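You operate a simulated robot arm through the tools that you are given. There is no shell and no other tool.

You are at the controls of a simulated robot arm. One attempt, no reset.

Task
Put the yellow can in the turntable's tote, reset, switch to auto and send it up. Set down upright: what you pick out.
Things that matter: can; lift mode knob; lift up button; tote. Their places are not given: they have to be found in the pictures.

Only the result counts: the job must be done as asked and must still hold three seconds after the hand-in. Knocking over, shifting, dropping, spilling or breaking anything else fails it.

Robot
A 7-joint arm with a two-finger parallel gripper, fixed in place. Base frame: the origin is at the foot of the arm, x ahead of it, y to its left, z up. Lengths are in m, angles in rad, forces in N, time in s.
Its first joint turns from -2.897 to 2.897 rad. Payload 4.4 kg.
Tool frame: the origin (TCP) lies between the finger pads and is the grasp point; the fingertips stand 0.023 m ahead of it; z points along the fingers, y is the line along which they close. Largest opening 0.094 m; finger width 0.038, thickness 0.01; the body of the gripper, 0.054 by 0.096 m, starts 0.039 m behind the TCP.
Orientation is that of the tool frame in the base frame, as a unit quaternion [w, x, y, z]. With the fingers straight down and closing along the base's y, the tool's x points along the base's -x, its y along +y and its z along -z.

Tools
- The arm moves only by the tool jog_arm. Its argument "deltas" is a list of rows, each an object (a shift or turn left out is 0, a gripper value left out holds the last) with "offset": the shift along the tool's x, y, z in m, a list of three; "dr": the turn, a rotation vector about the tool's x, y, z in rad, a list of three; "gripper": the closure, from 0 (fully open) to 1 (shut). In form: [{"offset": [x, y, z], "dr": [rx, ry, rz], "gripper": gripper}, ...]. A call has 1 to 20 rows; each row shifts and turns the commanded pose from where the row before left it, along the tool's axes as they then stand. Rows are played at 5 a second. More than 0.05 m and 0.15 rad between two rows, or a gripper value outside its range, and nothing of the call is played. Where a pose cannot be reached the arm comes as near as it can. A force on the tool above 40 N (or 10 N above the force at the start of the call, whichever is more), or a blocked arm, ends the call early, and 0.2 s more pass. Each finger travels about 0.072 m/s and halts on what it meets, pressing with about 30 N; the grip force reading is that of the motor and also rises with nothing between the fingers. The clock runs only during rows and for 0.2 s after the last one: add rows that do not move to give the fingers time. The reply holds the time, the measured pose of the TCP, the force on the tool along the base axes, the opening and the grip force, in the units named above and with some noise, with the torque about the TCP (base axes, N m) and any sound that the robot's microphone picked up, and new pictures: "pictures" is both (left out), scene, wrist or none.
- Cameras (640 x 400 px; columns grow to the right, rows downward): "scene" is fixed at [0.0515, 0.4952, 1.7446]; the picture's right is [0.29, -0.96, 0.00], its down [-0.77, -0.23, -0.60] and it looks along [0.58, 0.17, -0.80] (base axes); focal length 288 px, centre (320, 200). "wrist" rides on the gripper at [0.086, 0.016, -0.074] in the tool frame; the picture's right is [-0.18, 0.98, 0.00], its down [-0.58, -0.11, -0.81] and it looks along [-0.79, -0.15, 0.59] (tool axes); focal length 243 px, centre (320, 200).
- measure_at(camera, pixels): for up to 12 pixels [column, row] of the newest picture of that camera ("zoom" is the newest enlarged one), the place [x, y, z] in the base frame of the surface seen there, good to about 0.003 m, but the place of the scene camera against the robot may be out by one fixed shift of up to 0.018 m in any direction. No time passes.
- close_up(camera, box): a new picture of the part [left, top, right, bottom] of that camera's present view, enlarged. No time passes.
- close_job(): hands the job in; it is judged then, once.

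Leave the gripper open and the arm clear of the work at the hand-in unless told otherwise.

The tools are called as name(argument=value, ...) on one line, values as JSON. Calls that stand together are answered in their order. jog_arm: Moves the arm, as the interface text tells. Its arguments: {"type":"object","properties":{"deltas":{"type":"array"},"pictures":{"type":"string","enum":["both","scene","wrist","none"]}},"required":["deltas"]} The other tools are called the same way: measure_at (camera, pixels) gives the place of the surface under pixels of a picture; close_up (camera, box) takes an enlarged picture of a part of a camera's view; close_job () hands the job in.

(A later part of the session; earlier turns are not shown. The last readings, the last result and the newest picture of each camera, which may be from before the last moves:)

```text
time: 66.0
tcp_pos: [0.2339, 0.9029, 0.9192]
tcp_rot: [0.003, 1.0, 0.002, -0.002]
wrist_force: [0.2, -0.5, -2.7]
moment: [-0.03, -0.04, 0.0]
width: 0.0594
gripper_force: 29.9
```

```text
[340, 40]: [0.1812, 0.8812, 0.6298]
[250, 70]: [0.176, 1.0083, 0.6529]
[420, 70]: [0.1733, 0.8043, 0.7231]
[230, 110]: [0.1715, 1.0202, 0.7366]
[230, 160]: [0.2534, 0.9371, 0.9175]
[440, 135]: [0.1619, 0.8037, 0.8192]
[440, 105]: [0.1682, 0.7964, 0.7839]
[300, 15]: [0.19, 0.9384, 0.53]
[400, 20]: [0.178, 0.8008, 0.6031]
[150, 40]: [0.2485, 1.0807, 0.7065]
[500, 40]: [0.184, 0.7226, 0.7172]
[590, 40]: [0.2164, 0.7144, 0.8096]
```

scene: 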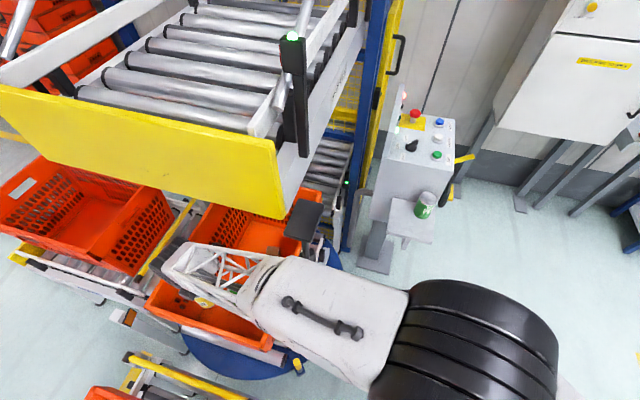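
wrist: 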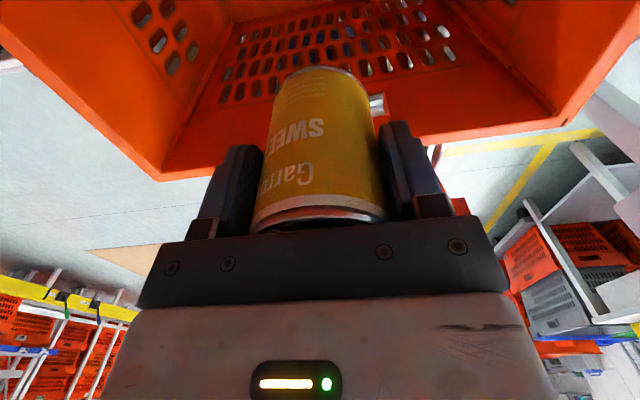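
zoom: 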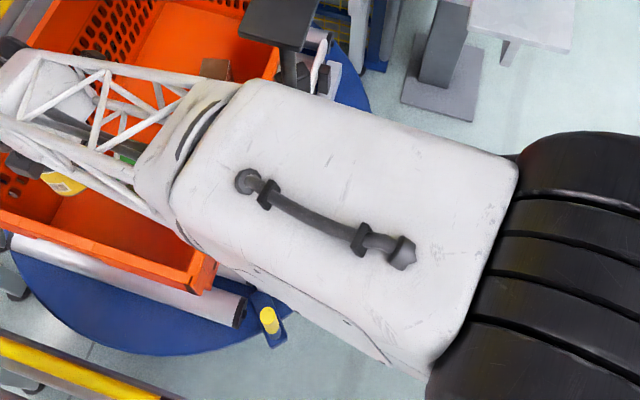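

The near wall's inner face is at x≈0.19 at the floor, so the can (left edge at 0.204) fits. Everything is clear so far. I'll lower slowly in stages, first to z≈0.80.

jog_arm(deltas=[{"offset": [0, 0, 0.004]}, {"offset": [0, 0, 0.008]}, {"offset": [0, 0, 0.012]}, {"offset": [0, 0, 0.015]}, {"offset": [0, 0, 0.015]}, {"offset": [0, 0, 0.015]}, {"offset": [0, 0, 0.015]}, {"offset": [0, 0, 0.012]}, {"offset": [0, 0, 0.01]}, {"offset": [0, 0, 0.008]}, {"offset": [0, 0, 0.005]}, {}], pictures="both")

close_up(camera="scene", box=[240, 200, 400, 380])

```text
time: 68.5
tcp_pos: [0.2326, 0.9035, 0.8001]
tcp_rot: [0.003, 1.0, 0.001, -0.002]
wrist_force: [-0.4, 0.1, -3.0]
moment: [-0.01, -0.02, -0.01]
width: 0.0595
gripper_force: 30.0
```

scene: 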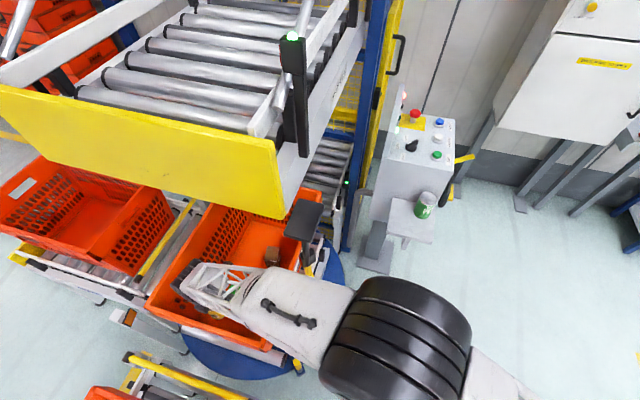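
wrist: 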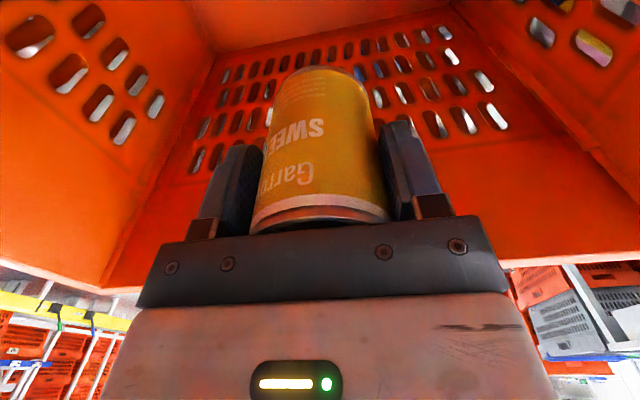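

```text
2.22 times, centred on (320, 290) of scene
```

zoom: 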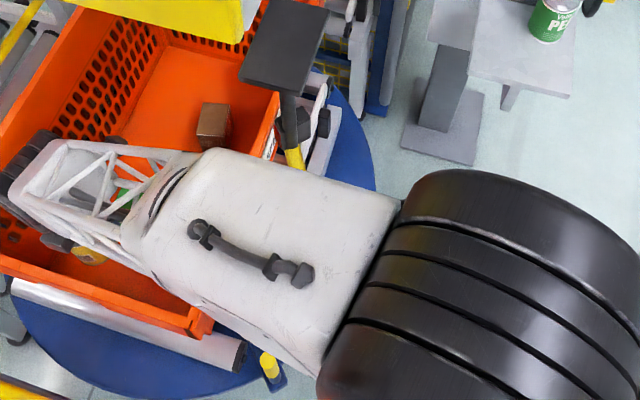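

The can is inside the tote and the lever's base is visible beside the upper arm. I'll check the arm's edge next to the lever again before lowering more.

measure_at(camera="scene", pixels=[[275, 269], [290, 273], [305, 277], [315, 280], [325, 283], [340, 288], [307, 268], [309, 272], [265, 268], [255, 268], [300, 300], [285, 290]])

```text
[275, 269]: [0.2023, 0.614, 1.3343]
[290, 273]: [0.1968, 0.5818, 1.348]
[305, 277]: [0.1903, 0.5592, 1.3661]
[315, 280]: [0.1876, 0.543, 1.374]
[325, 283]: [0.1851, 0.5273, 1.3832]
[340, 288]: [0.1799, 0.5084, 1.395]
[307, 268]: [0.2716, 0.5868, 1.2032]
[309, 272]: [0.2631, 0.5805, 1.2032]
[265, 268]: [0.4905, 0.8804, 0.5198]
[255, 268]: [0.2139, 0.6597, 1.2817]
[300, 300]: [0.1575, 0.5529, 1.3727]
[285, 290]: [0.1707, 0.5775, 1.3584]
```

The side margin to the lever is still about 1.5–2 cm. I'll continue down slowly to z≈0.68.

jog_arm(deltas=[{"offset": [0, 0, 0.004]}, {"offset": [0, 0, 0.008]}, {"offset": [0, 0, 0.012]}, {"offset": [0, 0, 0.014]}, {"offset": [0, 0, 0.014]}, {"offset": [0, 0, 0.014]}, {"offset": [0, 0, 0.014]}, {"offset": [0, 0, 0.014]}, {"offset": [0, 0, 0.012]}, {"offset": [0, 0, 0.008]}, {"offset": [0, 0, 0.006]}, {}], pictures="both")

close_up(camera="scene", box=[220, 200, 380, 380])

```text
time: 71.2
tcp_pos: [0.2334, 0.902, 0.6811]
tcp_rot: [0.003, 1.0, 0.001, -0.002]
wrist_force: [0.2, -0.5, -3.7]
moment: [-0.02, -0.03, 0.0]
width: 0.0594
gripper_force: 30.4
```

scene: 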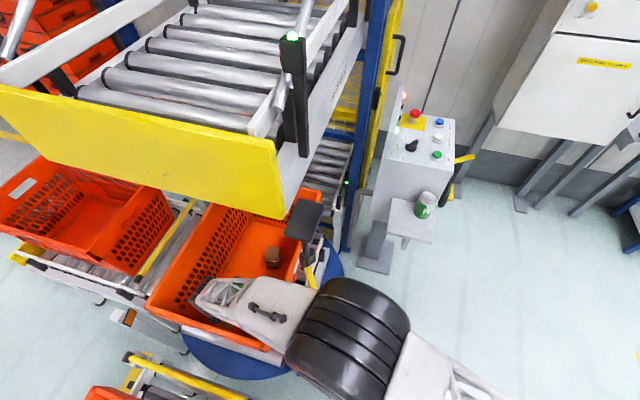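
wrist: 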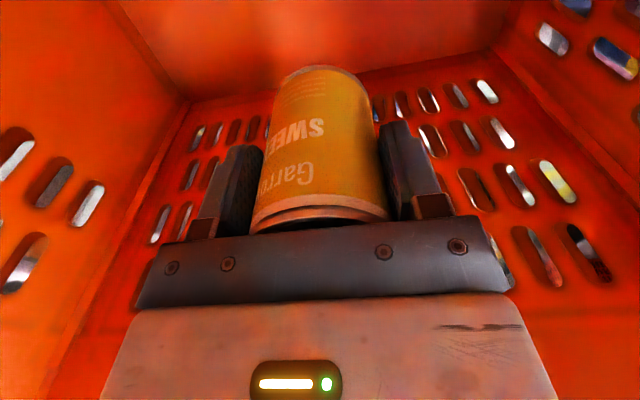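

```text
2.22 times, centred on (300, 290) of scene
```

zoom: 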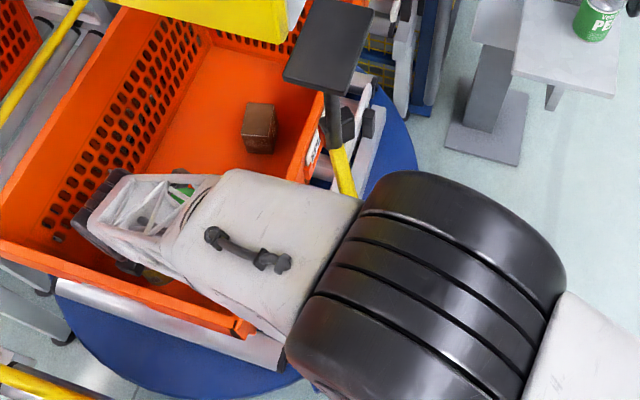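

A wide black joint cylinder is coming near the lever in the picture (around (320,285)). I'll measure its edge before lowering any more.

measure_at(camera="scene", pixels=[[322, 285], [330, 281], [340, 279], [352, 279], [370, 283], [390, 293], [405, 308], [312, 300], [300, 330], [290, 355], [310, 275], [314, 285]])

close_up(camera="scene", box=[290, 250, 370, 310])

```text
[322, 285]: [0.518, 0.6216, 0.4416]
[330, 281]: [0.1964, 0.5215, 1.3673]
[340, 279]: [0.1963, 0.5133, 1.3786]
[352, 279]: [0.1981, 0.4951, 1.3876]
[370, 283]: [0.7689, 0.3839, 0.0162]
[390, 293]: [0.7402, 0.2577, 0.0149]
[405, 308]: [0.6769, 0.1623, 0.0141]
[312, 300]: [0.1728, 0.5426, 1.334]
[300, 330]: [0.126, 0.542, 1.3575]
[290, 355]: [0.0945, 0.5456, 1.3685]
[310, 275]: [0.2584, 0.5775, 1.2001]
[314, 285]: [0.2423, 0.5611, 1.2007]
```

```text
6.67 times, centred on (330, 280) of scene
```

zoom: 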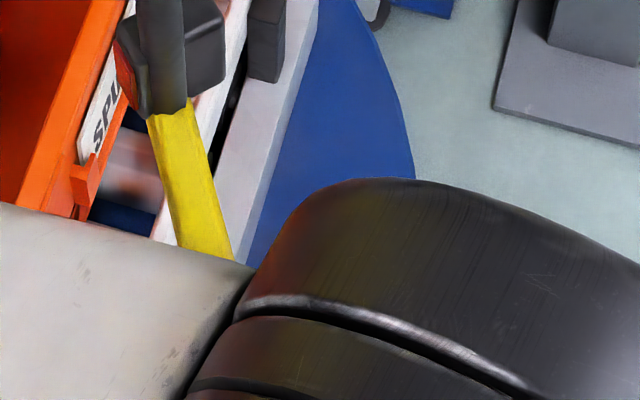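

The black joint is wider than the forearm (about 0.065–0.07 from the centre line). I need its position and radius to predict where it goes in the last 0.11 m of lowering, so I'll measure across it.

measure_at(camera="scene", pixels=[[305, 340], [315, 335], [325, 330], [335, 325], [345, 322], [355, 320], [365, 318], [375, 318], [385, 320], [395, 325], [400, 335], [380, 300]])

measure_at(camera="scene", pixels=[[350, 285], [360, 287], [370, 290], [385, 297], [395, 305], [340, 285], [345, 281], [360, 283], [330, 375], [350, 385], [370, 395], [300, 365]])

```text
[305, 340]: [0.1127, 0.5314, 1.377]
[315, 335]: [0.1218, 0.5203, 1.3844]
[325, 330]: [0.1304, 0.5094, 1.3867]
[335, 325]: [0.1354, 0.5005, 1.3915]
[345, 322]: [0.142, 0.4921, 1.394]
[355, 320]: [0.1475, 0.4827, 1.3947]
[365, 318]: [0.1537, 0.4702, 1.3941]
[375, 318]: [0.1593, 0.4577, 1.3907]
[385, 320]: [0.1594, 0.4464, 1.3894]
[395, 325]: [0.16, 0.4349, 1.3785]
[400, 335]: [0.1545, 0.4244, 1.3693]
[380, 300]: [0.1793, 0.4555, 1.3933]
```

```text
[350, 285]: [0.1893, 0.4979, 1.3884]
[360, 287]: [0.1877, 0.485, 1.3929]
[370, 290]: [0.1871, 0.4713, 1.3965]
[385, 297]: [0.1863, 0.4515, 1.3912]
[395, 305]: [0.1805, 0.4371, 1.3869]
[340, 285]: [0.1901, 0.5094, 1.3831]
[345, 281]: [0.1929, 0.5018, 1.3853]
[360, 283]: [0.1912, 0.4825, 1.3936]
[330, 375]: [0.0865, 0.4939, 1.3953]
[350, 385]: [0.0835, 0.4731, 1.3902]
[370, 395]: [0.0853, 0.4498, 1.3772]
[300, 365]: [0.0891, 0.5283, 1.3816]
```

The joint's axis is at about r=0.505, z=1.32, with radius about 0.06. In the last 0.11 m it should only reach about r=0.53, z=1.22, which stays short of the lever's tip at r≈0.59. I'll continue down to z≈0.60 slowly.

jog_arm(deltas=[{"offset": [0, 0, 0.004]}, {"offset": [0, 0, 0.007]}, {"offset": [0, 0, 0.01]}, {"offset": [0, 0, 0.01]}, {"offset": [0, 0, 0.01]}, {"offset": [0, 0, 0.01]}, {"offset": [0, 0, 0.01]}, {"offset": [0, 0, 0.008]}, {"offset": [0, 0, 0.006]}, {"offset": [0, 0, 0.004]}, {}], pictures="both")

close_up(camera="scene", box=[260, 230, 360, 310])

```text
time: 73.5
tcp_pos: [0.2317, 0.9016, 0.5999]
tcp_rot: [0.003, 1.0, 0.001, -0.002]
wrist_force: [1.1, 0.1, -3.5]
moment: [-0.02, -0.07, 0.0]
width: 0.0596
gripper_force: 29.8
```

scene: 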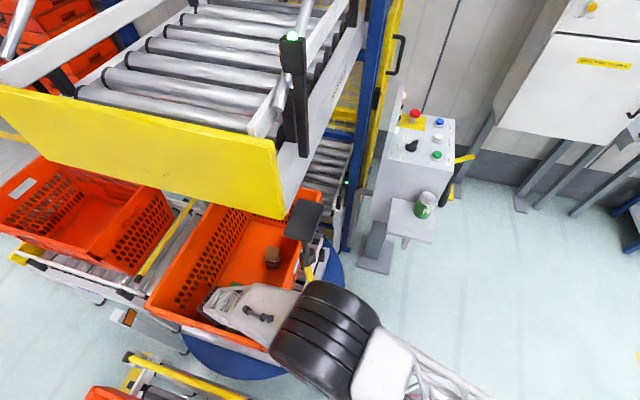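
wrist: 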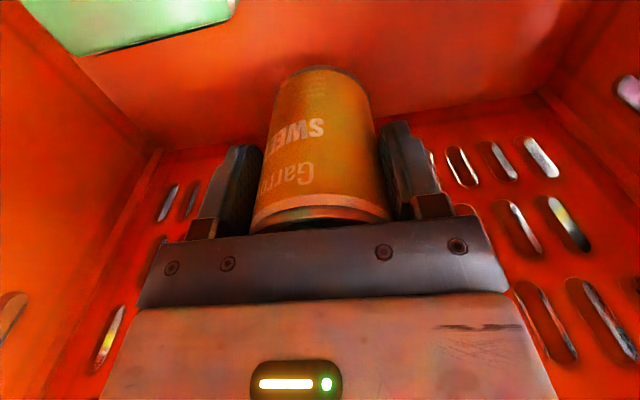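

```text
5.00 times, centred on (310, 270) of scene
```

zoom: 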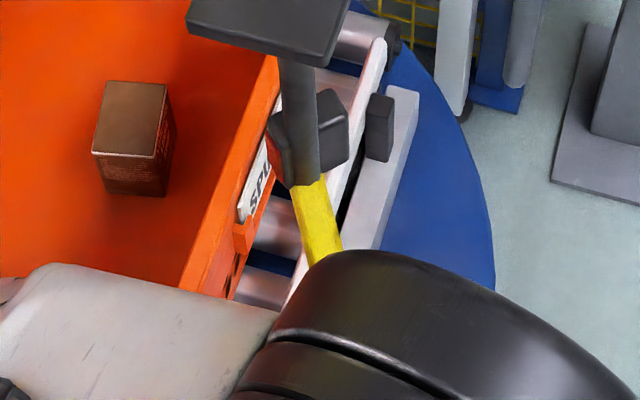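

The can is about 3 cm above the tote floor, and the green block is clear (top left of the wrist view). I'll check the black joint against the lever once more.

measure_at(camera="scene", pixels=[[318, 283], [322, 281], [330, 283], [345, 286], [335, 300], [325, 320], [335, 318], [345, 315], [312, 276], [308, 268], [300, 292], [310, 290]])

measure_at(camera="wrist", pixels=[[130, 20], [200, 20], [235, 10], [80, 50], [260, 80], [400, 90], [170, 120], [320, 60], [500, 80], [300, 50]])

```text
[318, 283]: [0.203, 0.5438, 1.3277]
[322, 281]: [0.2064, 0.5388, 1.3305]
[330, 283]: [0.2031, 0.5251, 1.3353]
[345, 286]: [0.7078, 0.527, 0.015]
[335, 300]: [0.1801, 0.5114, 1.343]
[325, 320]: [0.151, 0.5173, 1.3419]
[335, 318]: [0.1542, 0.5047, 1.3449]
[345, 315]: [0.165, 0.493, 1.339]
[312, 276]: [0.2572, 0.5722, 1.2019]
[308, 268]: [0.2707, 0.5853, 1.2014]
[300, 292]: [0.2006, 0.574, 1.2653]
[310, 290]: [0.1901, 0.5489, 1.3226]
```

```text
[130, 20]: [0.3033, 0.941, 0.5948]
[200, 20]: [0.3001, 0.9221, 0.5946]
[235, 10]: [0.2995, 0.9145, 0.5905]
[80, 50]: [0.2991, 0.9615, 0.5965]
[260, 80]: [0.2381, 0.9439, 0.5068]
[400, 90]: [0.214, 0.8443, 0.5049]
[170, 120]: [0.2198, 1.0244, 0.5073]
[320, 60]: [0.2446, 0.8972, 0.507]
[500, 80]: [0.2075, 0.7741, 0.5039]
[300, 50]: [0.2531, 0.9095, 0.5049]
```

Clear: the joint's underside stays above the lever's height at a smaller radius, and the green block's edge is at x≈0.30. I'll lower the last bit gently and watch for floor contact, expected near z≈0.570.

jog_arm(deltas=[{"offset": [0, 0, 0.004]}, {"offset": [0, 0, 0.006]}, {"offset": [0, 0, 0.006]}, {"offset": [0, 0, 0.004]}, {"offset": [0, 0, 0.003]}, {"offset": [0, 0, 0.002]}, {"offset": [0, 0, 0.002]}, {}], pictures="wrist")

```text
time: 75.3
tcp_pos: [0.2326, 0.9013, 0.5742]
tcp_rot: [0.003, 1.0, 0.0, -0.001]
wrist_force: [0.1, -0.2, -3.6]
moment: [0.02, -0.03, -0.01]
width: 0.0594
gripper_force: 29.7
```

wrist: 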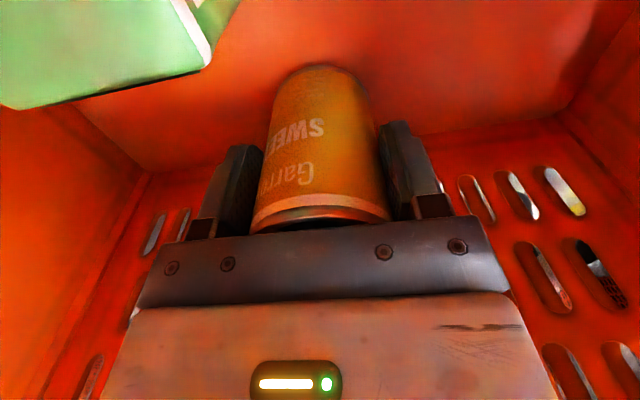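

No floor contact yet at z=0.5742. I'll go on in 1.5 mm steps.

jog_arm(deltas=[{"offset": [0, 0, 0.0015]}, {"offset": [0, 0, 0.0015]}, {"offset": [0, 0, 0.001]}, {}], pictures="none")

```text
time: 76.3
tcp_pos: [0.2314, 0.9007, 0.5711]
tcp_rot: [0.003, 1.0, 0.0, -0.002]
wrist_force: [0.7, 0.1, -2.8]
moment: [-0.06, -0.05, 0.04]
width: 0.0594
gripper_force: 30.1
```

jog_arm(deltas=[{"offset": [0, 0, 0.0015]}, {"offset": [0, 0, 0.0015]}, {}], pictures="none")

```text
time: 77.2
tcp_pos: [0.2329, 0.9021, 0.569]
tcp_rot: [0.002, 1.0, 0.001, -0.002]
wrist_force: [-4.0, -8.0, 26.5]
moment: [0.09, -0.15, 0.05]
width: 0.0593
gripper_force: 29.3
```

The can has touched the floor (26 N up). I'll ease up 1 mm to relieve the push, then open the fingers only to about 0.078 m to release it.

jog_arm(deltas=[{"offset": [0, 0, -0.001]}, {"gripper": 0.33}, {"gripper": 0.28}, {"gripper": 0.22}, {"gripper": 0.17}, {"gripper": 0.17}, {"gripper": 0.17}], pictures="wrist")

```text
time: 78.8
tcp_pos: [0.2323, 0.9022, 0.5671]
tcp_rot: [0.002, 1.0, 0.0, -0.002]
wrist_force: [-0.2, 0.7, -0.1]
moment: [-0.02, 0.03, 0.01]
width: 0.0781
gripper_force: 0.0
```

wrist: 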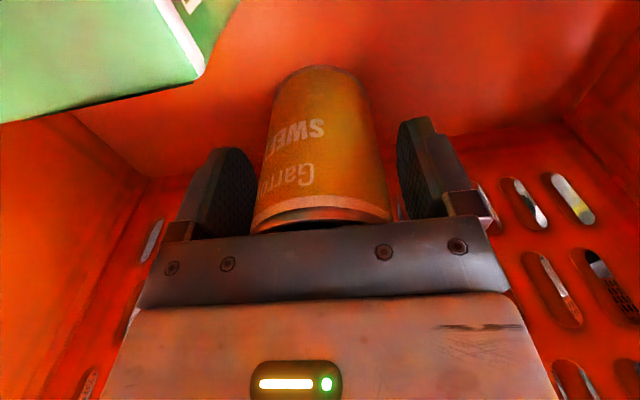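

The can is released and standing (force ≈ 0, width 0.078). I'll raise the hand straight up slowly, so the fingers clear the can.

jog_arm(deltas=[{"offset": [0, 0, -0.004]}, {"offset": [0, 0, -0.008]}, {"offset": [0, 0, -0.01]}, {"offset": [0, 0, -0.012]}, {"offset": [0, 0, -0.014]}, {"offset": [0, 0, -0.016]}, {"offset": [0, 0, -0.018]}, {"offset": [0, 0, -0.018]}, {"offset": [0, 0, -0.018]}, {"offset": [0, 0, -0.018]}, {"offset": [0, 0, -0.018]}, {"offset": [0, 0, -0.016]}, {"offset": [0, 0, -0.012]}, {"offset": [0, 0, -0.008]}, {"offset": [0, 0, -0.004]}, {}], pictures="both")

```text
time: 82.2
tcp_pos: [0.2325, 0.902, 0.7625]
tcp_rot: [0.003, 1.0, 0.0, -0.002]
wrist_force: [-0.4, 0.2, 0.4]
moment: [-0.02, 0.01, 0.0]
width: 0.0778
gripper_force: 0.1
```

scene: 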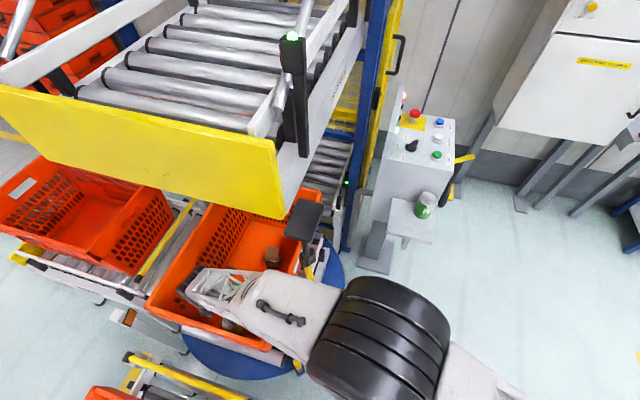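
wrist: 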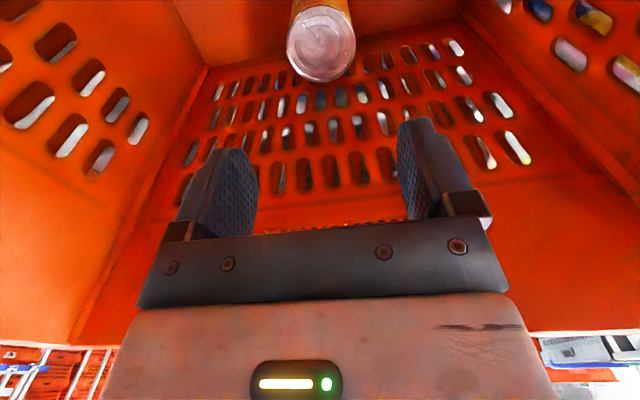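

The can stands upright in the tote, its lid visible at (320,42) in the wrist view. I'll continue up to z≈0.93, then retrace the way out to about (0.15, 0.80, 0.96).

jog_arm(deltas=[{"offset": [0, 0, -0.008]}, {"offset": [0, 0, -0.016]}, {"offset": [0, 0, -0.02]}, {"offset": [0, 0, -0.024]}, {"offset": [0, 0, -0.024]}, {"offset": [0, 0, -0.024]}, {"offset": [0, 0, -0.02]}, {"offset": [0, 0, -0.016]}, {"offset": [0, 0, -0.012]}, {"offset": [-0.006, 0.006, -0.004]}, {"offset": [-0.01, 0.012, -0.005]}, {"offset": [-0.012, 0.015, -0.006]}, {"offset": [-0.013, 0.016, -0.006]}, {"offset": [-0.013, 0.016, -0.006]}, {"offset": [-0.012, 0.015, -0.005]}, {"offset": [-0.01, 0.012, -0.004]}, {"offset": [-0.006, 0.007, -0.002]}, {"offset": [-0.002, 0.003, 0]}, {}], pictures="both")

close_up(camera="scene", box=[240, 220, 400, 400])

```text
time: 86.2
tcp_pos: [0.1507, 0.7987, 0.9517]
tcp_rot: [0.012, 1.0, 0.001, -0.003]
wrist_force: [0.1, -0.1, 0.2]
moment: [-0.01, 0.01, 0.0]
width: 0.0783
gripper_force: 0.1
```

scene: 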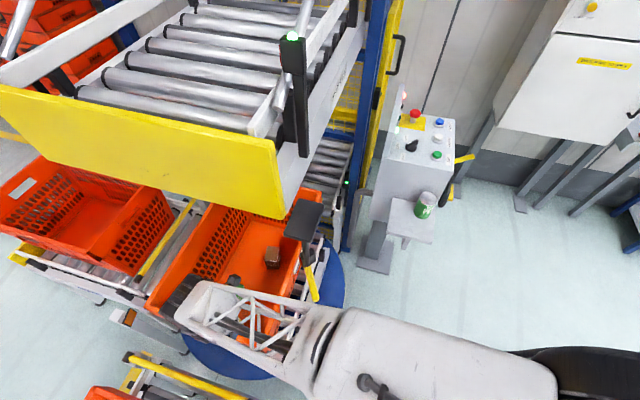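
wrist: 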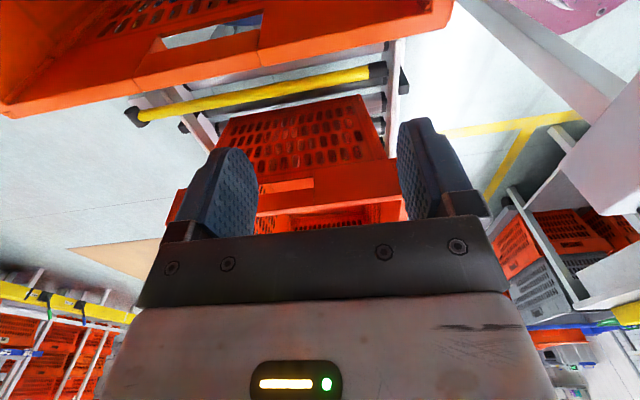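

```text
2.22 times, centred on (320, 310) of scene
```

zoom: 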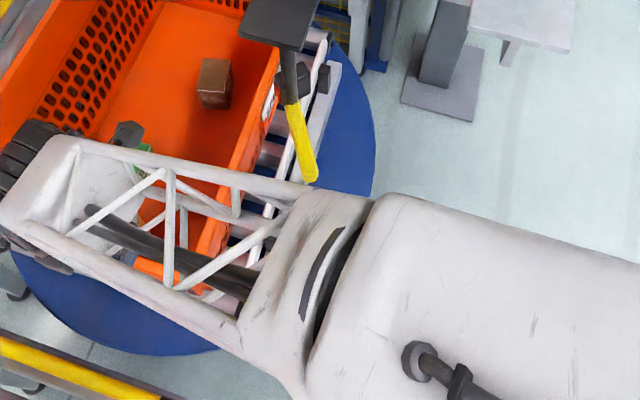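

The lever has stayed where I left it. Now I'll close the fingers and turn the tool back 180°, rising to about z=1.04, in the same place where I turned before.

jog_arm(deltas=[{"dr": [0, 0, 0.05], "gripper": 1.0, "offset": [0, 0, -0.002]}, {"dr": [0, 0, 0.1], "offset": [0, 0, -0.004]}, {"dr": [0, 0, 0.14], "offset": [0, 0, -0.007]}, {"dr": [0, 0, 0.14], "offset": [0, 0, -0.008]}, {"dr": [0, 0, 0.14], "offset": [0, 0, -0.008]}, {"dr": [0, 0, 0.14], "offset": [0, 0, -0.008]}, {"dr": [0, 0, 0.14], "offset": [0, 0, -0.008]}, {"dr": [0, 0, 0.14], "offset": [0, 0, -0.008]}, {"dr": [0, 0, 0.14], "offset": [0, 0, -0.008]}, {"dr": [0, 0, 0.14], "offset": [0, 0, -0.008]}, {"dr": [0, 0, 0.14], "offset": [0, 0, -0.008]}, {"dr": [0, 0, 0.14], "offset": [0, 0, -0.004]}, {"dr": [0, 0, 0.1], "offset": [0, 0, -0.002]}, {"dr": [0, 0, 0.05]}], pictures="none")

jog_arm(deltas=[{"dr": [0, 0, 0.05]}, {"dr": [0, 0, 0.1]}, {"dr": [0, 0, 0.14]}, {"dr": [0, 0, 0.14]}, {"dr": [0, 0, 0.14]}, {"dr": [0, 0, 0.14]}, {"dr": [0, 0, 0.14]}, {"dr": [0, 0, 0.14]}, {"dr": [0, 0, 0.14]}, {"dr": [0, 0, 0.14]}, {"dr": [0, 0, 0.14]}, {"dr": [0, 0, 0.1]}, {"dr": [0, 0, 0.0316]}, {}], pictures="both")

```text
time: 89.3
tcp_pos: [0.1584, 0.8003, 0.9839]
tcp_rot: [-0.034, -0.657, 0.753, -0.026]
wrist_force: [0.5, 1.2, -0.5]
moment: [-0.03, 0.02, -0.02]
width: 0.0003
gripper_force: 30.4
stopped in row 14: the arm was blocked; the commanded pose is now the measured one
```

```text
time: 92.3
tcp_pos: [0.1572, 0.7993, 0.9846]
tcp_rot: [-0.006, 0.054, 0.998, -0.043]
wrist_force: [-0.6, -0.2, 0.1]
moment: [0.0, 0.01, 0.03]
width: 0.0001
gripper_force: 29.8
```

scene: 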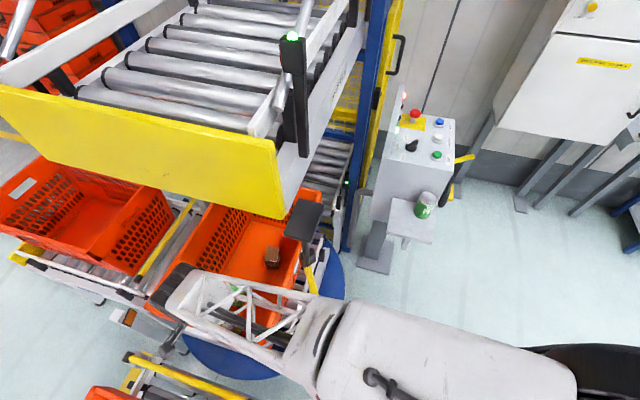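
wrist: 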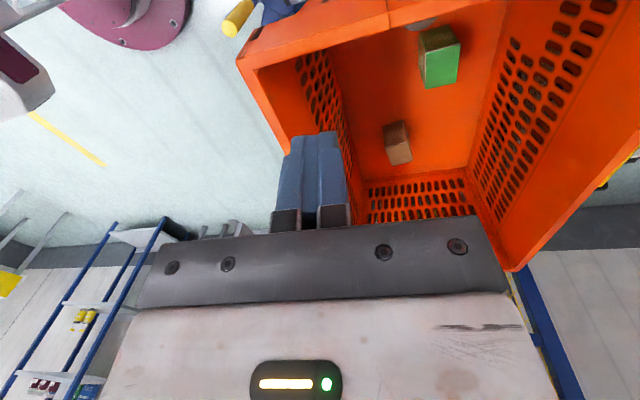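

The arm reported being blocked during the first half of the turn: it stayed at z≈0.984 with a small tilt. I'll find out why before moving again, starting with the area around the lever, panel and elbow.

close_up(camera="scene", box=[240, 220, 400, 400])

measure_at(camera="scene", pixels=[[340, 303], [330, 301], [320, 300], [310, 296], [300, 293], [290, 291], [350, 306], [370, 312], [314, 290], [309, 275], [400, 322], [440, 330]])

close_up(camera="scene", box=[140, 250, 260, 370])

```text
2.22 times, centred on (320, 310) of scene
```

zoom: 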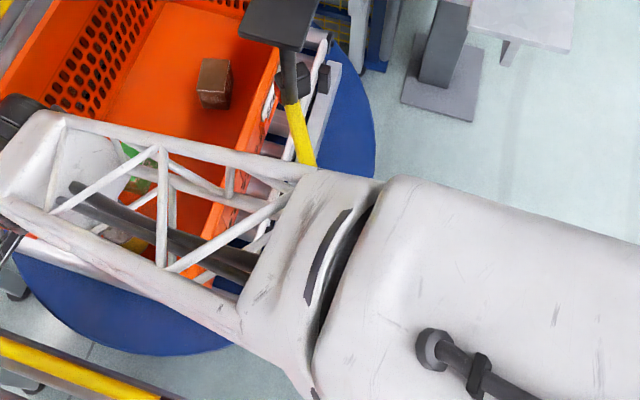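

```text
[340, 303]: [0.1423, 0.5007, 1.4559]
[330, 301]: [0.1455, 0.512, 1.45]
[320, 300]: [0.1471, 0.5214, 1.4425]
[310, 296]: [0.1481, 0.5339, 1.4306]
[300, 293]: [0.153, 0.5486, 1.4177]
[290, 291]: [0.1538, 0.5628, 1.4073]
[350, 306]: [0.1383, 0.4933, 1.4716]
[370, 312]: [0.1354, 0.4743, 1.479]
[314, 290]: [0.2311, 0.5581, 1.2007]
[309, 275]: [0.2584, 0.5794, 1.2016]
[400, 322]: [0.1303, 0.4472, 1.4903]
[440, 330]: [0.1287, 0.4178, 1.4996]
```

```text
3.33 times, centred on (200, 310) of scene
```

zoom: 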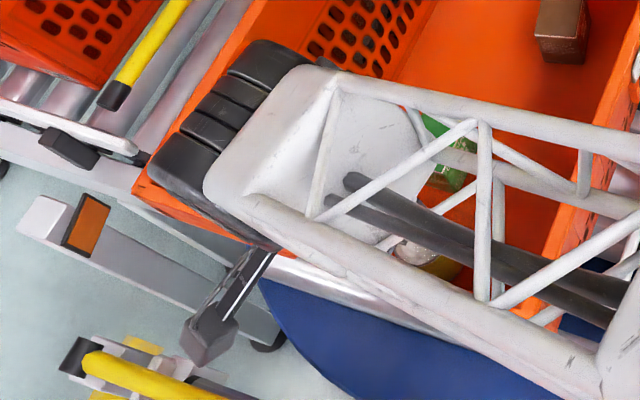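

Nothing visible touches the arm here, so the cause may be a joint limit or an awkward posture. I'll first correct the small tilt and yaw in place (about 5° and 6°) and see whether the arm follows.

jog_arm(deltas=[{"dr": [-0.029, -0.004, -0.036]}, {"dr": [-0.029, -0.004, -0.036]}, {"dr": [-0.0285, -0.004, -0.036]}, {}], pictures="none")

```text
time: 93.3
tcp_pos: [0.1581, 0.7986, 0.9662]
tcp_rot: [-0.002, 0.001, 1.0, -0.01]
wrist_force: [0.0, 0.3, -0.4]
moment: [-0.03, -0.03, -0.01]
width: 0.0
gripper_force: 30.1
```

The orientation is right again, but z sagged to 0.966, so something resists going up here. I'll test by retracting slightly toward the base (−y) instead and see how it tracks.

jog_arm(deltas=[{"offset": [0, -0.005, 0]}, {"offset": [0, -0.01, 0]}, {"offset": [0, -0.01, 0]}, {"offset": [0, -0.005, 0]}, {}], pictures="both")

```text
time: 94.8
tcp_pos: [0.1645, 0.7626, 0.9348]
tcp_rot: [-0.006, 0.005, 0.999, -0.032]
wrist_force: [-0.1, 0.6, -0.1]
moment: [-0.01, 0.0, 0.03]
width: 0.0
gripper_force: 30.1
stopped in row 5: the arm was blocked; the commanded pose is now the measured one
```

scene: 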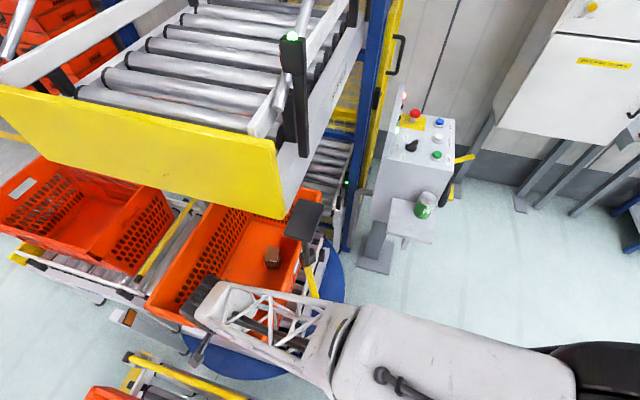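
wrist: 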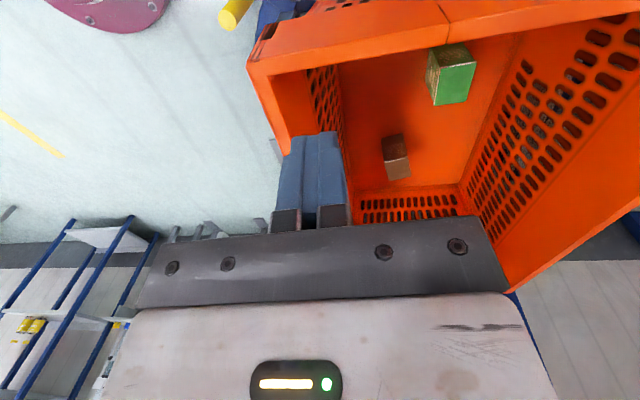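

Retracting also got blocked: the wrist swings down instead of the elbow moving back, as if the elbow can't go back or up. I'll look at the elbow region in the scene picture and measure it.

close_up(camera="scene", box=[300, 250, 640, 400])

measure_at(camera="scene", pixels=[[560, 348], [590, 350], [620, 350], [635, 385], [580, 375], [575, 395], [500, 335], [520, 345], [450, 370], [395, 378], [360, 310], [335, 303]])

```text
1.88 times, centred on (470, 325) of scene
```

zoom: 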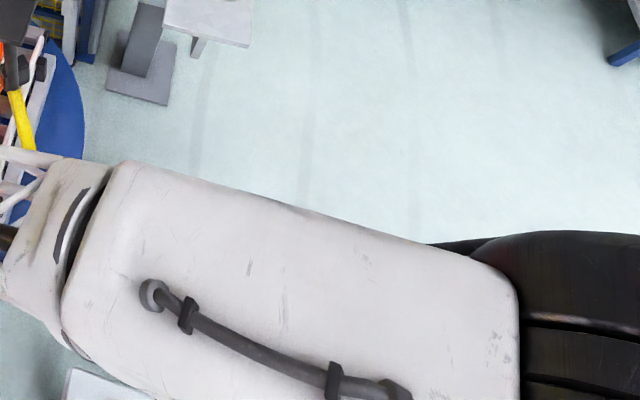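

```text
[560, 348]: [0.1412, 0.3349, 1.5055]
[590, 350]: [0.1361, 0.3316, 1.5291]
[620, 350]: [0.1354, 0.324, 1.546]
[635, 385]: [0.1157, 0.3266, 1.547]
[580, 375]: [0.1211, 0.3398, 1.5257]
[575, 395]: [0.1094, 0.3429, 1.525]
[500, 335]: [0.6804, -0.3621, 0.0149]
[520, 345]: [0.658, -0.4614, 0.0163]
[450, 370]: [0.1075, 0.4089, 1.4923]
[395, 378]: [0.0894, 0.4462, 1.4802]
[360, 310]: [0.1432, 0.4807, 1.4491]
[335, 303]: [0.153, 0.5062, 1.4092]
```

No outside object is visible behind the elbow. I'll probe by moving outward again (+y) and see whether the arm tracks properly that way.

jog_arm(deltas=[{"offset": [0, 0.01, 0]}, {"offset": [0, 0.01, 0]}, {"offset": [0, 0.01, 0]}, {"offset": [0, 0.01, 0]}, {}, {}], pictures="none")

```text
time: 96.2
tcp_pos: [0.1643, 0.8036, 0.9373]
tcp_rot: [-0.005, 0.005, 1.0, -0.027]
wrist_force: [-0.2, -0.8, -0.1]
moment: [0.0, 0.01, 0.03]
width: 0.0002
gripper_force: 30.0
```

Outward motion tracks perfectly. Now I'll probe sideways to −x.

jog_arm(deltas=[{"offset": [0.01, 0, 0]}, {"offset": [0.01, 0, 0]}, {"offset": [0.01, 0, 0]}, {"offset": [0.01, 0, 0]}, {}, {}], pictures="scene")

close_up(camera="scene", box=[220, 220, 380, 400])

```text
time: 97.5
tcp_pos: [0.1239, 0.804, 0.9386]
tcp_rot: [-0.005, 0.005, 1.0, -0.028]
wrist_force: [1.1, 0.0, -1.2]
moment: [0.0, 0.01, -0.01]
width: 0.0
gripper_force: 30.5
```

scene: 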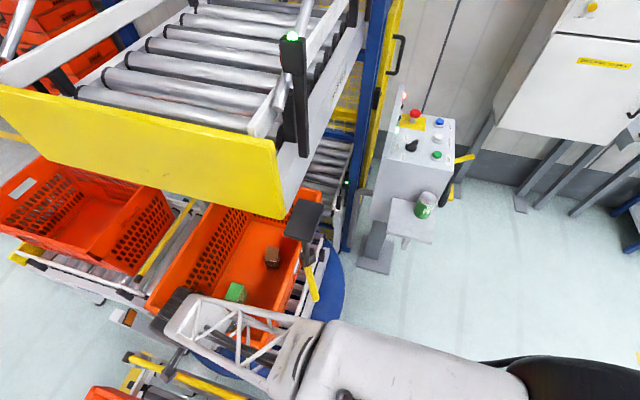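

```text
2.22 times, centred on (300, 310) of scene
```

zoom: 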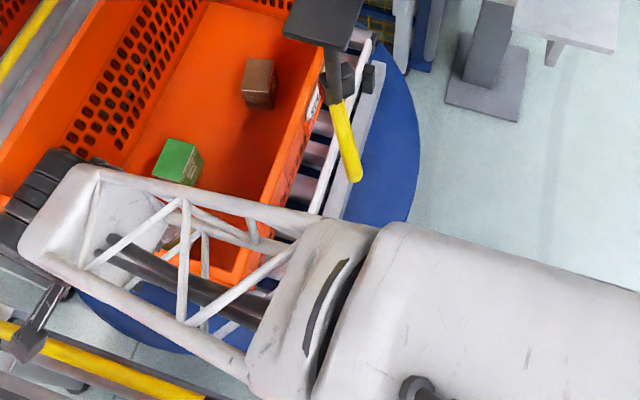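

Sideways motion tracks too. From here (x≈0.124) I'll probe upward by 0.03.

jog_arm(deltas=[{"offset": [0, 0, -0.01]}, {"offset": [0, 0, -0.01]}, {"offset": [0, 0, -0.01]}, {}, {}], pictures="none")

```text
time: 98.8
tcp_pos: [0.1247, 0.8035, 0.9557]
tcp_rot: [-0.006, 0.006, 0.999, -0.036]
wrist_force: [-0.4, -0.6, 0.7]
moment: [-0.01, -0.01, 0.03]
width: 0.0
gripper_force: 30.5
```

Upward motion is only partly followed (the tool tilts instead), so the block is in the arm's folding, not at the hand. I'll shift further to −x, where motion tracks, and test folding from there.

jog_arm(deltas=[{"offset": [0.01, 0, 0.002]}, {"offset": [0.02, 0, 0.002]}, {"offset": [0.025, 0, 0.002]}, {"offset": [0.025, 0, 0.002]}, {"offset": [0.02, 0, 0.002]}, {"offset": [0.01, 0, 0]}, {}], pictures="none")

jog_arm(deltas=[{"offset": [0, -0.01, 0]}, {"offset": [0, -0.01, 0]}, {"offset": [0, -0.01, 0]}, {}, {}], pictures="both")

```text
time: 100.5
tcp_pos: [0.1063, 0.8011, 0.9364]
tcp_rot: [-0.008, 0.062, 0.997, -0.042]
wrist_force: [0.1, -0.4, 0.2]
moment: [0.03, 0.01, 0.03]
width: 0.0001
gripper_force: 30.0
stopped in row 7: the arm was blocked; the commanded pose is now the measured one
```

```text
time: 102.0
tcp_pos: [0.109, 0.766, 0.9093]
tcp_rot: [-0.009, 0.069, 0.996, -0.062]
wrist_force: [0.2, -0.3, -0.3]
moment: [0.0, -0.02, -0.01]
width: 0.0
gripper_force: 30.6
stopped in row 5: the arm was blocked; the commanded pose is now the measured one
```

scene: 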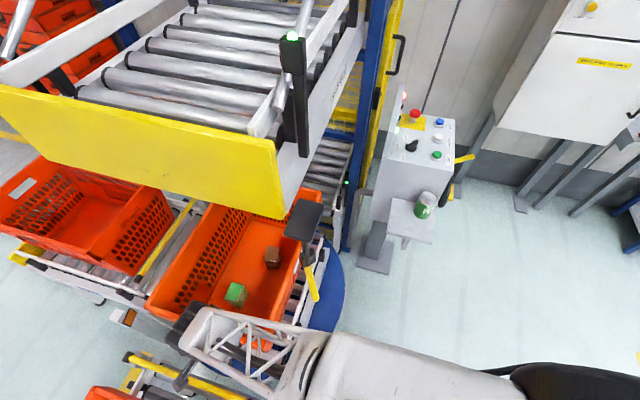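
wrist: 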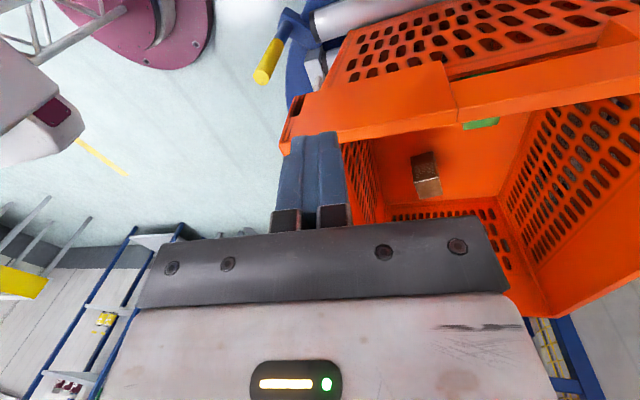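

The arm is now also blocked toward −x, so whatever stops it lies on the arm's left/back side, out of the scene camera's view. The free direction is outward and +x. I'll move back to about (0.20, 0.80), restore the tool's orientation there, and test again.

jog_arm(deltas=[{"offset": [-0.012, 0.009, -0.001]}, {"offset": [-0.024, 0.013, -0.002]}, {"offset": [-0.026, 0.013, -0.002]}, {"offset": [-0.022, 0.012, -0.0017]}, {}], pictures="none")

jog_arm(deltas=[{"dr": [-0.041, -0.006, -0.046]}, {"dr": [-0.041, -0.006, -0.046]}, {"dr": [-0.041, -0.006, -0.045]}, {}], pictures="both")

```text
time: 103.2
tcp_pos: [0.1964, 0.8025, 0.909]
tcp_rot: [-0.009, 0.067, 0.996, -0.061]
wrist_force: [0.4, 0.5, 0.0]
moment: [-0.01, -0.03, 0.04]
width: 0.0001
gripper_force: 29.4
```

```text
time: 104.2
tcp_pos: [0.1958, 0.8023, 0.9094]
tcp_rot: [0.0, -0.003, 1.0, 0.001]
wrist_force: [-0.2, 0.1, 0.5]
moment: [0.01, 0.02, -0.02]
width: 0.0003
gripper_force: 30.6
```

scene: 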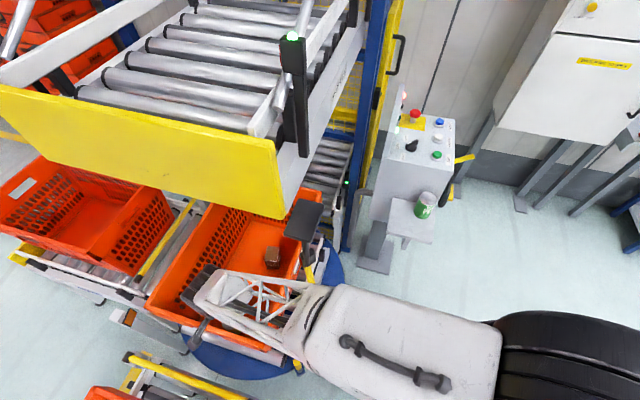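
wrist: 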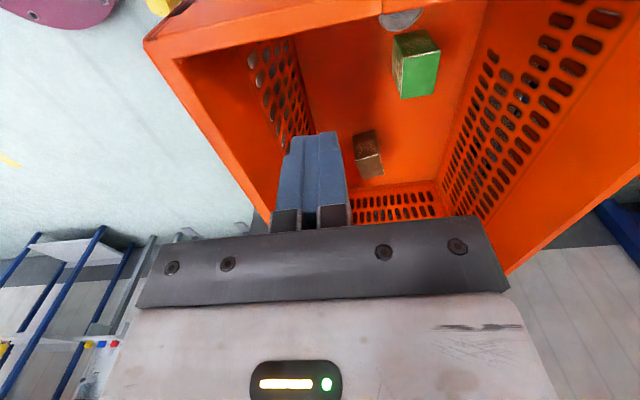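

At (0.196, 0.802, 0.909) the tool is vertical again and tracks exactly. I'll test going straight up 0.03 here.

jog_arm(deltas=[{"offset": [0, 0, -0.008]}, {"offset": [0, 0, -0.01]}, {"offset": [0, 0, -0.012]}, {}, {}], pictures="none")

```text
time: 105.3
tcp_pos: [0.196, 0.8016, 0.9403]
tcp_rot: [0.0, -0.001, 1.0, 0.001]
wrist_force: [1.0, 0.1, 0.4]
moment: [0.02, 0.01, 0.01]
width: 0.0003
gripper_force: 30.0
```

It tracks here. I'll continue up another 0.06.

jog_arm(deltas=[{"offset": [0, 0, -0.01]}, {"offset": [0, 0, -0.015]}, {"offset": [0, 0, -0.015]}, {"offset": [0, 0, -0.01]}, {"offset": [0, 0, -0.01]}, {}, {}], pictures="scene")

```text
time: 107.0
tcp_pos: [0.1971, 0.8016, 0.9886]
tcp_rot: [-0.001, -0.001, 1.0, -0.006]
wrist_force: [-0.6, -0.1, -1.1]
moment: [-0.02, 0.0, 0.0]
width: 0.0
gripper_force: 30.0
```

scene: 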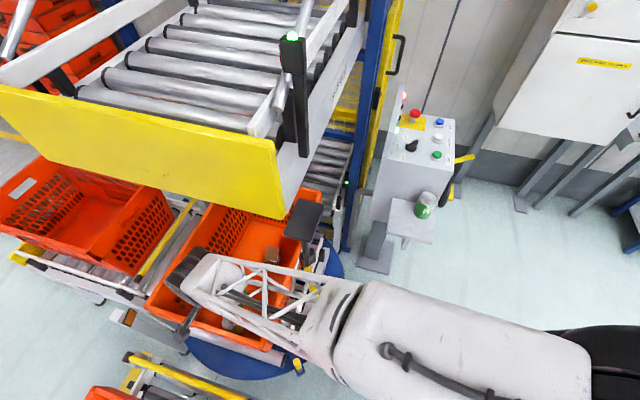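

It tracks until about z≈0.985 and then begins to sag, so an unseen obstacle limits the arm's folding. I need to see behind the arm. I'll lower a little to relax, then yaw the tool so the wrist camera looks back toward the robot's base.

jog_arm(deltas=[{"offset": [0, 0, 0.015]}, {"offset": [0, 0, 0.02]}, {"offset": [0, 0, 0.015]}, {"dr": [0, 0, 0.06]}, {"dr": [0, 0, 0.12]}, {"dr": [0, 0, 0.14]}, {"dr": [0, 0, 0.14]}, {"dr": [0, 0, 0.14]}, {"dr": [0, 0, 0.14]}, {"dr": [0, 0, 0.1]}, {"dr": [0, 0, 0.06]}, {}], pictures="both")

```text
time: 109.5
tcp_pos: [0.1978, 0.8025, 0.9502]
tcp_rot: [0.0, 0.433, 0.902, 0.0]
wrist_force: [-0.1, -0.2, -0.1]
moment: [0.01, -0.04, 0.02]
width: 0.0001
gripper_force: 30.0
```

scene: 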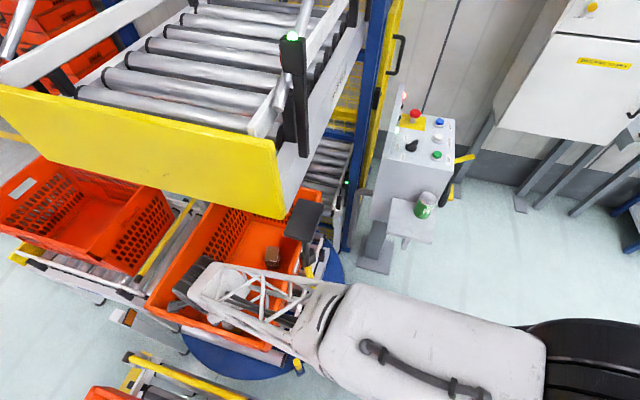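
wrist: 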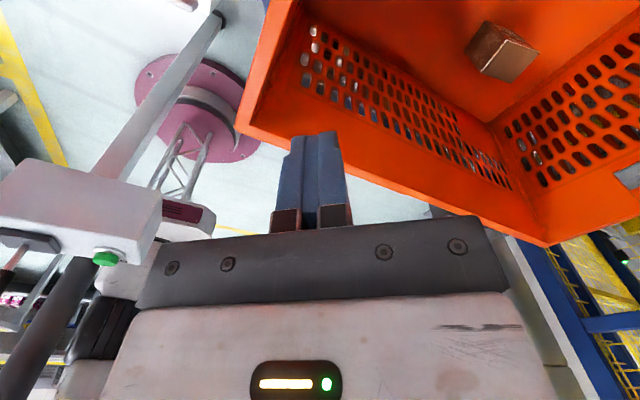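

Now I can see it: a pole carrying a box with a green FEED button, with a dark upper pole, stands just to the left of the arm. I'll measure it.

measure_at(camera="wrist", pixels=[[215, 20], [180, 75], [140, 125], [110, 170], [80, 200], [20, 190], [140, 200], [105, 258], [75, 280], [45, 330], [15, 380], [190, 215]])

close_up(camera="wrist", box=[0, 100, 260, 400])

measure_at(camera="wrist", pixels=[[100, 320], [120, 290], [85, 375], [130, 330], [195, 95], [180, 140], [210, 150], [60, 360], [5, 250], [30, 240], [155, 165], [120, 245]])

```text
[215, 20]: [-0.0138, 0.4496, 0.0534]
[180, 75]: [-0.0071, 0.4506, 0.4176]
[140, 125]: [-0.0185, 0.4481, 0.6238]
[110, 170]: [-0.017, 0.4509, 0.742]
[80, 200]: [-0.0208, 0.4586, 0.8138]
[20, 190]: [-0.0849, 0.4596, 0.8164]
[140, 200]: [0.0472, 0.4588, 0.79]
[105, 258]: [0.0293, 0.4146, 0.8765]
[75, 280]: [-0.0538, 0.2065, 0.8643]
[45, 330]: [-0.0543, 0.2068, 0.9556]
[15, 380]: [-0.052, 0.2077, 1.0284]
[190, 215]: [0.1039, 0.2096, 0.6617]
```

```text
1.33 times, centred on (130, 250) of wrist
```

zoom: 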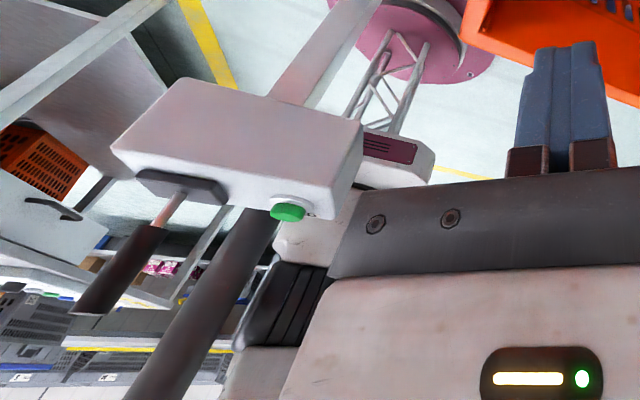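

```text
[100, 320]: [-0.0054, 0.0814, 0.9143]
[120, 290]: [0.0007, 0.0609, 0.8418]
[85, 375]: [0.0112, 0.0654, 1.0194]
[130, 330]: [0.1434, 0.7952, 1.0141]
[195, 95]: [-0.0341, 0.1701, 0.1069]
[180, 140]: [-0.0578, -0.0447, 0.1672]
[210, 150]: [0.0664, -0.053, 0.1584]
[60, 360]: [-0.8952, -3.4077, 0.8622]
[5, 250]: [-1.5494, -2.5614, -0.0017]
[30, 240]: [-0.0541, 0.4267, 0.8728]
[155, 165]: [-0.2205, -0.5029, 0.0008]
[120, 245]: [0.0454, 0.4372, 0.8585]
```

There are two unseen poles on the left. One is the FEED box's pole at (−0.014, 0.45), only up to z≈0.88. The other is a tall dark pole at (−0.053, 0.207), right beside the upper arm, and my upper arm is catching on it when it folds at this azimuth. I'll get more clearance by swinging about 2–3° to the right (TCP near (0.228, 0.795)) and turning the tool narrow side to the lever before rising.

jog_arm(deltas=[{"dr": [0, 0, -0.06]}, {"dr": [0, 0, -0.12]}, {"dr": [0, 0, -0.14]}, {"dr": [0, 0, -0.14]}, {"dr": [0, 0, -0.12]}, {"dr": [0, 0, -0.054]}, {}], pictures="none")

```text
time: 111.2
tcp_pos: [0.1963, 0.8018, 0.9498]
tcp_rot: [0.0, 0.13, 0.992, 0.001]
wrist_force: [-0.5, -0.5, 0.2]
moment: [-0.01, 0.0, -0.01]
width: 0.0
gripper_force: 29.9
```

The tool is now turned so its narrow side faces the lever, with tool y along the arm's direction. I'll shift right by about 0.032 m and test rising.

jog_arm(deltas=[{"offset": [-0.006, 0.0004, 0]}, {"offset": [-0.01, 0.0004, 0]}, {"offset": [-0.01, 0.0004, 0]}, {"offset": [-0.0064, 0.0004, 0]}, {}, {"offset": [0, 0, -0.01]}, {"offset": [0, 0, -0.015]}, {"offset": [0, 0, -0.015]}, {"offset": [0, 0, -0.015]}, {"offset": [0, 0, -0.01]}, {}, {}], pictures="scene")

```text
time: 113.8
tcp_pos: [0.2286, 0.7955, 1.0048]
tcp_rot: [-0.001, 0.131, 0.991, -0.005]
wrist_force: [0.4, -0.6, 0.2]
moment: [0.01, 0.0, 0.0]
width: 0.0
gripper_force: 30.2
```

scene: 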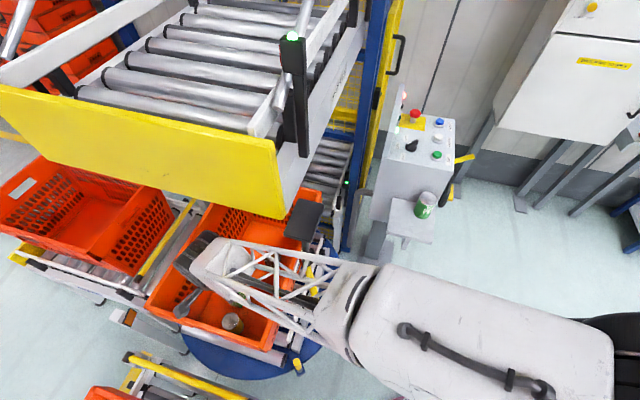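

It still catches slightly at z≈1.0, so I've worked out another way out. If I keep the wrist low and tilt the fingers inward, the elbow stays in front of the dark pole while the hand retracts over the tote's side rim. First I'll lower to z≈0.93 and shift to azimuth ≈77°.

jog_arm(deltas=[{"offset": [0, 0, 0.015]}, {"offset": [0, 0, 0.02]}, {"offset": [0, 0, 0.02]}, {"offset": [0, 0, 0.02]}, {"offset": [0.006, -0.001, 0]}, {"offset": [0.012, -0.002, 0]}, {"offset": [0.014, -0.003, 0]}, {"offset": [0.0114, -0.002, 0]}, {}, {}], pictures="none")

```text
time: 116.0
tcp_pos: [0.1842, 0.7997, 0.9409]
tcp_rot: [0.0, 0.131, 0.991, 0.001]
wrist_force: [-0.2, -0.1, -1.3]
moment: [0.0, 0.01, -0.05]
width: 0.0002
gripper_force: 30.2
```

It tracks well. Now I'll turn the tool so its x-axis (camera side) points back toward the base.

jog_arm(deltas=[{"dr": [0, 0, -0.06]}, {"dr": [0, 0, -0.12]}, {"dr": [0, 0, -0.14]}, {"dr": [0, 0, -0.14]}, {"dr": [0, 0, -0.14]}, {"dr": [0, 0, -0.14]}, {"dr": [0, 0, -0.14]}, {"dr": [0, 0, -0.14]}, {"dr": [0, 0, -0.14]}, {"dr": [0, 0, -0.14]}, {"dr": [0, 0, -0.14]}, {"dr": [0, 0, -0.11]}, {"dr": [0, 0, -0.056]}, {}], pictures="none")

```text
time: 119.0
tcp_pos: [0.1841, 0.7988, 0.9413]
tcp_rot: [0.0, -0.624, 0.782, 0.002]
wrist_force: [-0.9, -0.5, 0.2]
moment: [-0.02, 0.02, 0.0]
width: 0.0
gripper_force: 30.0
```

Now I'll tilt the fingers inward by turning about tool y: two small rows first, to confirm the direction.

jog_arm(deltas=[{"dr": [0, 0.06, 0]}, {"dr": [0, 0.09, 0]}, {}], pictures="none")

```text
time: 119.8
tcp_pos: [0.1844, 0.7985, 0.9409]
tcp_rot: [-0.059, -0.62, 0.781, -0.047]
wrist_force: [-0.6, 0.3, -0.3]
moment: [0.0, -0.01, -0.01]
width: 0.0
gripper_force: 29.9
```

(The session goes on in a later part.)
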